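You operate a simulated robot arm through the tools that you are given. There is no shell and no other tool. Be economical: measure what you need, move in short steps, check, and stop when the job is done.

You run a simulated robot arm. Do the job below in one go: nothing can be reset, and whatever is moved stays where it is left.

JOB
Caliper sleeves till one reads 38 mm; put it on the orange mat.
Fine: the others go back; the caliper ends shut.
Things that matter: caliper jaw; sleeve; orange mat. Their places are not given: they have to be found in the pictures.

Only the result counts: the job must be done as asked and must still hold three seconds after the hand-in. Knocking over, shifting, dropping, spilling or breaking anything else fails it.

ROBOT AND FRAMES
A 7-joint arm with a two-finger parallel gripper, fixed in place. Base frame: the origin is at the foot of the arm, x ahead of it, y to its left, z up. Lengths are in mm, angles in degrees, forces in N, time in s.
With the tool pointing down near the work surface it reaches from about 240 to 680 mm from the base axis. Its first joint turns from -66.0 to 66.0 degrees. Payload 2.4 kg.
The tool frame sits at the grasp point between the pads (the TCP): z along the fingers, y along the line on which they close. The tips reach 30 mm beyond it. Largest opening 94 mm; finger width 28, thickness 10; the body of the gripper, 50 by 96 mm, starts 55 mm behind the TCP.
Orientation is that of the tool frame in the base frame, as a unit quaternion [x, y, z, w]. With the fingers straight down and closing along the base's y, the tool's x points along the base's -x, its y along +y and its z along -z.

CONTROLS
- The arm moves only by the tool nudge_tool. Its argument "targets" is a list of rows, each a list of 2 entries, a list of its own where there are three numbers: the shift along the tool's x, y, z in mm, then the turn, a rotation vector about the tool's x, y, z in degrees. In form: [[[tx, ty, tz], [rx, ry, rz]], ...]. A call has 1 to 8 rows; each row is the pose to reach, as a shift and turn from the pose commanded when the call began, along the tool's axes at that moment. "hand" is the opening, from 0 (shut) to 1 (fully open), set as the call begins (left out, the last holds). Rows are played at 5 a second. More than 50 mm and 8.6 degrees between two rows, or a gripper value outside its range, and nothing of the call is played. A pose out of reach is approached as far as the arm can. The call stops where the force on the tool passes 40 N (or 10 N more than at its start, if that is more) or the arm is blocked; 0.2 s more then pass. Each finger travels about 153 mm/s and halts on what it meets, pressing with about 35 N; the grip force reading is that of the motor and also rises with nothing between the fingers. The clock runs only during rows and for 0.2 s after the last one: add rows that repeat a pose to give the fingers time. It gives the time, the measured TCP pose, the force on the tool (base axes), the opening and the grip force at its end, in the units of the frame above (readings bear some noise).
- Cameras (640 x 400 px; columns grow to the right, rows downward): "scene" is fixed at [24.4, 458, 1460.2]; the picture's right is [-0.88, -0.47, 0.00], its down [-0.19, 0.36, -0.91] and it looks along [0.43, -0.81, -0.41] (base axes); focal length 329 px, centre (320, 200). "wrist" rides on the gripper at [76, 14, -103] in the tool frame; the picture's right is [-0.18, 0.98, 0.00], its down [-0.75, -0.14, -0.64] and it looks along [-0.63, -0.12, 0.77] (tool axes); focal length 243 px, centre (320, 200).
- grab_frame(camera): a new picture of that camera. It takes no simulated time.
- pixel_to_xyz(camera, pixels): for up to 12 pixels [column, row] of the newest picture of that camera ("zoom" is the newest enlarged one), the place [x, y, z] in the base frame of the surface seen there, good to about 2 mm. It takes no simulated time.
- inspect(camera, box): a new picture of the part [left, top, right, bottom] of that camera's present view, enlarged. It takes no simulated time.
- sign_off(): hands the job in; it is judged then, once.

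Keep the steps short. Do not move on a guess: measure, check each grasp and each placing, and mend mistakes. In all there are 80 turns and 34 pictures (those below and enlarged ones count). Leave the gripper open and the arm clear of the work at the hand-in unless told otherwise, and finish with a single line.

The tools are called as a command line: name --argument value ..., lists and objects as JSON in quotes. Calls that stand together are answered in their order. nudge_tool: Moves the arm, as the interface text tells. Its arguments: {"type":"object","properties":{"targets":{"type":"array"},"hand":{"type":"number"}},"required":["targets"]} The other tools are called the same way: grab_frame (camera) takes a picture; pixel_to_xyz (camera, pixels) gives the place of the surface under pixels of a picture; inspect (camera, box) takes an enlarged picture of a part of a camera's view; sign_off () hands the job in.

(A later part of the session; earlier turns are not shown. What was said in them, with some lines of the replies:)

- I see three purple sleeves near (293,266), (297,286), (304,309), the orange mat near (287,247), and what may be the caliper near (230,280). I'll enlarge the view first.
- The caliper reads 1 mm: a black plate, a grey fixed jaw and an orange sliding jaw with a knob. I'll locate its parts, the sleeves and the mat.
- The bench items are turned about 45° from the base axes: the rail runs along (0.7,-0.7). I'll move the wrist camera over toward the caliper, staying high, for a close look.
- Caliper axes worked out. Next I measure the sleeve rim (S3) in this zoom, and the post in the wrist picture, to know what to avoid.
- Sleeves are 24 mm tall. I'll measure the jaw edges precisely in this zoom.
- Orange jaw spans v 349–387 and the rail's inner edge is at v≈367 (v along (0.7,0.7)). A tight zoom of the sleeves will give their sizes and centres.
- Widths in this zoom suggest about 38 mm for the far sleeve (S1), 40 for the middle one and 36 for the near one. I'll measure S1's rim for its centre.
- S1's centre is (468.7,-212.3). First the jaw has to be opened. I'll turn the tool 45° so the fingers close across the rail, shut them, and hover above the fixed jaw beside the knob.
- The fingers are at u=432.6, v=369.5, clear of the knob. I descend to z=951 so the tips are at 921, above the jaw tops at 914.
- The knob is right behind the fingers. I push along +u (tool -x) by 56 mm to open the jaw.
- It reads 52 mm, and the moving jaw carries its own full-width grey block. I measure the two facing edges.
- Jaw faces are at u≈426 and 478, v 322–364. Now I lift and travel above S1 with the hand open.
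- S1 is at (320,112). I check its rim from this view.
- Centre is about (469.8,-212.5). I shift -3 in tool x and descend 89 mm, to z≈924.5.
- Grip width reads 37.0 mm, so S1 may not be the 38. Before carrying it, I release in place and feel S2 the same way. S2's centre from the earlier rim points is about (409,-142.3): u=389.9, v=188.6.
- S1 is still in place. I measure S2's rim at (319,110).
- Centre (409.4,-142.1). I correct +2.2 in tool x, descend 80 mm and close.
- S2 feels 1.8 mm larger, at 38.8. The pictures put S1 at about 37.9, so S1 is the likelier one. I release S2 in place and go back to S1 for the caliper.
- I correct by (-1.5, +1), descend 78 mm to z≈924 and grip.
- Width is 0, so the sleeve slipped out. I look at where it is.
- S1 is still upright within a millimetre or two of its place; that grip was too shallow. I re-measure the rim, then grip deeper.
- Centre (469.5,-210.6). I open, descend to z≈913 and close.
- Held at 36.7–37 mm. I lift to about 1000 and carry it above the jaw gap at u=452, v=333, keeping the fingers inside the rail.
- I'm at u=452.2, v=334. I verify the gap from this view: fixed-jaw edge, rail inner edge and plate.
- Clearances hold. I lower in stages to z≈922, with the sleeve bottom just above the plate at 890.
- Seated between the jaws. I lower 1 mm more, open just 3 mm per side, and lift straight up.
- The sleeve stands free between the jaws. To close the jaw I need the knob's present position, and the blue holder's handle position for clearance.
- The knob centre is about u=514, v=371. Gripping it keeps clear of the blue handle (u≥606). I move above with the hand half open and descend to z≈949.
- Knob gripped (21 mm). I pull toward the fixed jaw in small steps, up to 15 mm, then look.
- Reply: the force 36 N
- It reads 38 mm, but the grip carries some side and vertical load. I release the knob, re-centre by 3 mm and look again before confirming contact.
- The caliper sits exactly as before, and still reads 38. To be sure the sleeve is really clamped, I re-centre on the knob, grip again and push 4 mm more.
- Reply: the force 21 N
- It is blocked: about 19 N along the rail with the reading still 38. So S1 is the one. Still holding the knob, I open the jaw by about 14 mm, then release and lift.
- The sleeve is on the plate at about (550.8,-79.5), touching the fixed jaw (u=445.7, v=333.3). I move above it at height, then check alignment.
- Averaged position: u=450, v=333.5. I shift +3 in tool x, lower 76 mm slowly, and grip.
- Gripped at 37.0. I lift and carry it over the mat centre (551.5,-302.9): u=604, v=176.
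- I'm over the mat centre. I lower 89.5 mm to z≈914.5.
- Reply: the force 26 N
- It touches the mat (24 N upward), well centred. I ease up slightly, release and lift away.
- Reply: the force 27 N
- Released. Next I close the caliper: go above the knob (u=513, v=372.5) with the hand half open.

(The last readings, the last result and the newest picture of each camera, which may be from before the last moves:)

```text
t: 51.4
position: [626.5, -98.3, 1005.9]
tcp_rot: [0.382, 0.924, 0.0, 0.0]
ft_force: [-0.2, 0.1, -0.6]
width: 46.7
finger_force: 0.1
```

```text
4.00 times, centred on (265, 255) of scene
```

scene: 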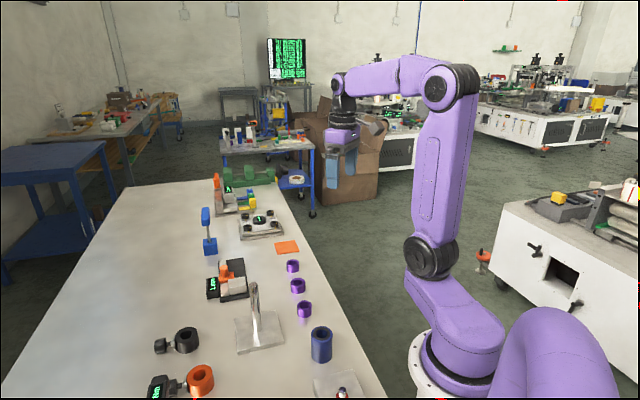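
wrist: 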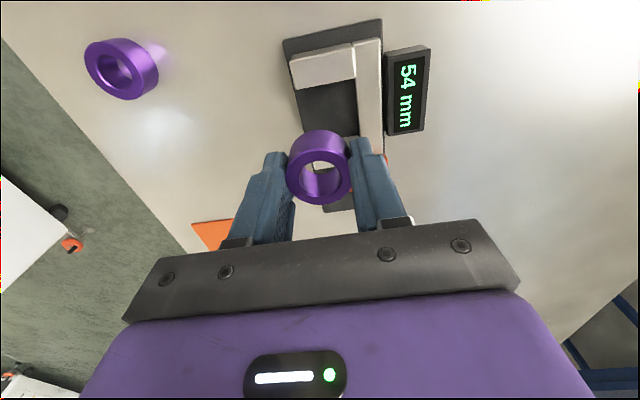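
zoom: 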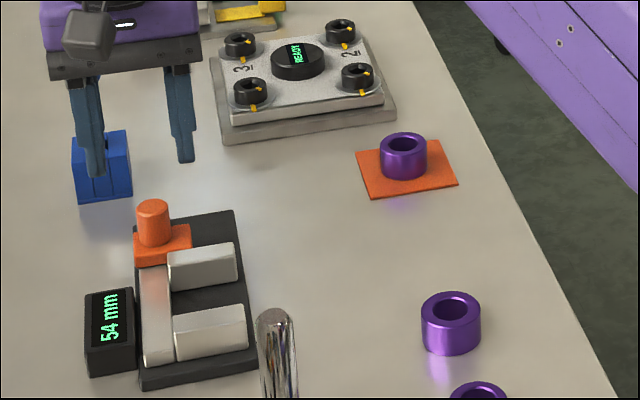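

The sleeve stands on the mat. I descend onto the knob and grip it.

nudge_tool --targets '[[[0, -0.5, 25], [0, 0, 0]], [[0, -0.5, 44], [0, 0, 0]], [[0, -0.5, 56], [0, 0, 0]], [[0, -0.5, 56], [0, 0, 0]]]'

nudge_tool --targets '[[[0, 0, 0], [0, 0, 0]], [[0, 0, 0], [0, 0, 0]], [[0, 0, 0], [0, 0, 0]]]' --hand 0

nudge_tool --targets '[[[7, 0, 0], [0, 0, 0]], [[14, 0, 0], [0, 0, 0]], [[21, 0, 0], [0, 0, 0]], [[28, 0, 0], [0, 0, 0]], [[35, 0, 0], [0, 0, 0]], [[42, 0, 0], [0, 0, 0]], [[48, 0, 0], [0, 0, 0]], [[48, 0, 0], [0, 0, 0]]]'

```text
t: 52.4
position: [624.9, -97.9, 949.0]
tcp_rot: [0.382, 0.924, 0.001, 0.001]
ft_force: [0.0, 0.3, 0.5]
width: 47.1
finger_force: 0.1
```

```text
t: 53.2
position: [624.7, -98.3, 949.4]
tcp_rot: [0.384, 0.923, 0.0, -0.001]
ft_force: [-5.1, -5.0, -0.2]
width: 20.9
finger_force: 44.7
```

```text
t: 55.0
position: [590.7, -64.8, 948.5]
tcp_rot: [0.383, 0.924, -0.001, 0.001]
ft_force: [-8.2, -9.5, 15.5]
width: 21.0
finger_force: 44.7
```

Moved 48 mm. I push the last 7–8 mm in small steps; it stops when blocked.

nudge_tool --targets '[[[2, 0, 0], [0, 0, 0]], [[4, 0, 0], [0, 0, 0]], [[5, 0, 0], [0, 0, 0]], [[6, 0, 0], [0, 0, 0]], [[7, 0, 0], [0, 0, 0]], [[8, 0, 0], [0, 0, 0]], [[9, 0, 0], [0, 0, 0]]]'

inspect --camera "scene" --box '[190, 235, 290, 305]'

```text
t: 56.6
position: [585.4, -59.9, 948.3]
tcp_rot: [0.383, 0.924, 0.0, 0.002]
ft_force: [-2.9, -18.4, 17.8]
width: 20.9
finger_force: 44.7
```

```text
5.71 times, centred on (240, 270) of scene
```

zoom: 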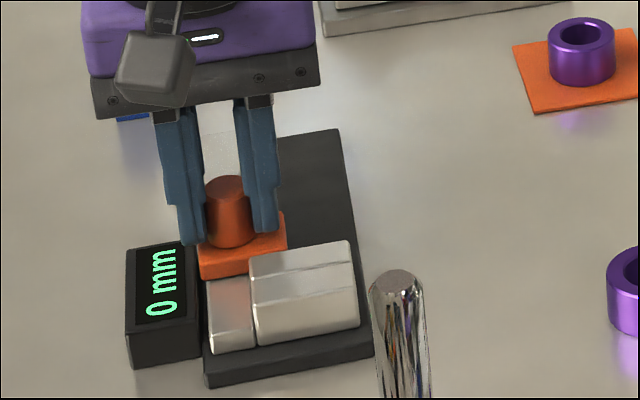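

It reads 0 mm: shut. I release, lift clear, open fully and take a last look.

nudge_tool --targets '[[[0, 0, 0], [0, 0, 0]], [[0, 0, 0], [0, 0, 0]]]' --hand 0.5

nudge_tool --targets '[[[0, 0, -25], [0, 0, 0]], [[0, 0, -60], [0, 0, 0]], [[0, 0, -100], [0, 0, 0]], [[0, 0, -140], [0, 0, 0]], [[0, 0, -140], [0, 0, 0]]]'

nudge_tool --targets '[[[20, -20, 0], [0, 0, 0]], [[45, -40, 0], [0, 0, 0]], [[45, -40, 0], [0, 0, 0]]]' --hand 1

inspect --camera "scene" --box '[190, 225, 350, 325]'

```text
t: 57.2
position: [585.8, -56.6, 949.0]
tcp_rot: [0.381, 0.924, 0.0, 0.0]
ft_force: [0.5, 0.0, 0.4]
width: 47.0
finger_force: 0.1
```

```text
t: 58.4
position: [584.7, -57.4, 1089.8]
tcp_rot: [0.383, 0.924, -0.001, 0.001]
ft_force: [-0.1, -0.2, 0.3]
width: 46.9
finger_force: 0.0
```

```text
t: 59.2
position: [524.0, -54.2, 1088.4]
tcp_rot: [0.384, 0.923, 0.001, 0.001]
ft_force: [-0.5, -0.3, 0.2]
width: 93.8
finger_force: 0.0
```

```text
4.00 times, centred on (270, 275) of scene
```

zoom: 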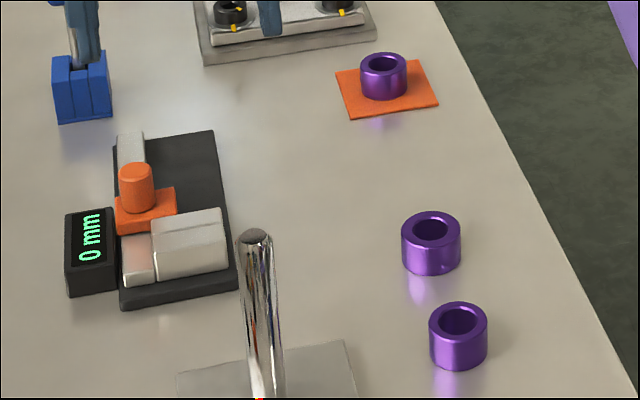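

The caliper reads 0 mm, the 38 mm sleeve is on the mat, and the other two stand in their places. The arm is clear and open, so I hand in.

sign_off

```text
The job is handed in.
```

The sleeve that read 38 mm on the caliper is on the orange mat, the other two stand in their places (one briefly gripped there, neither lifted), and the caliper is shut at 0 mm.
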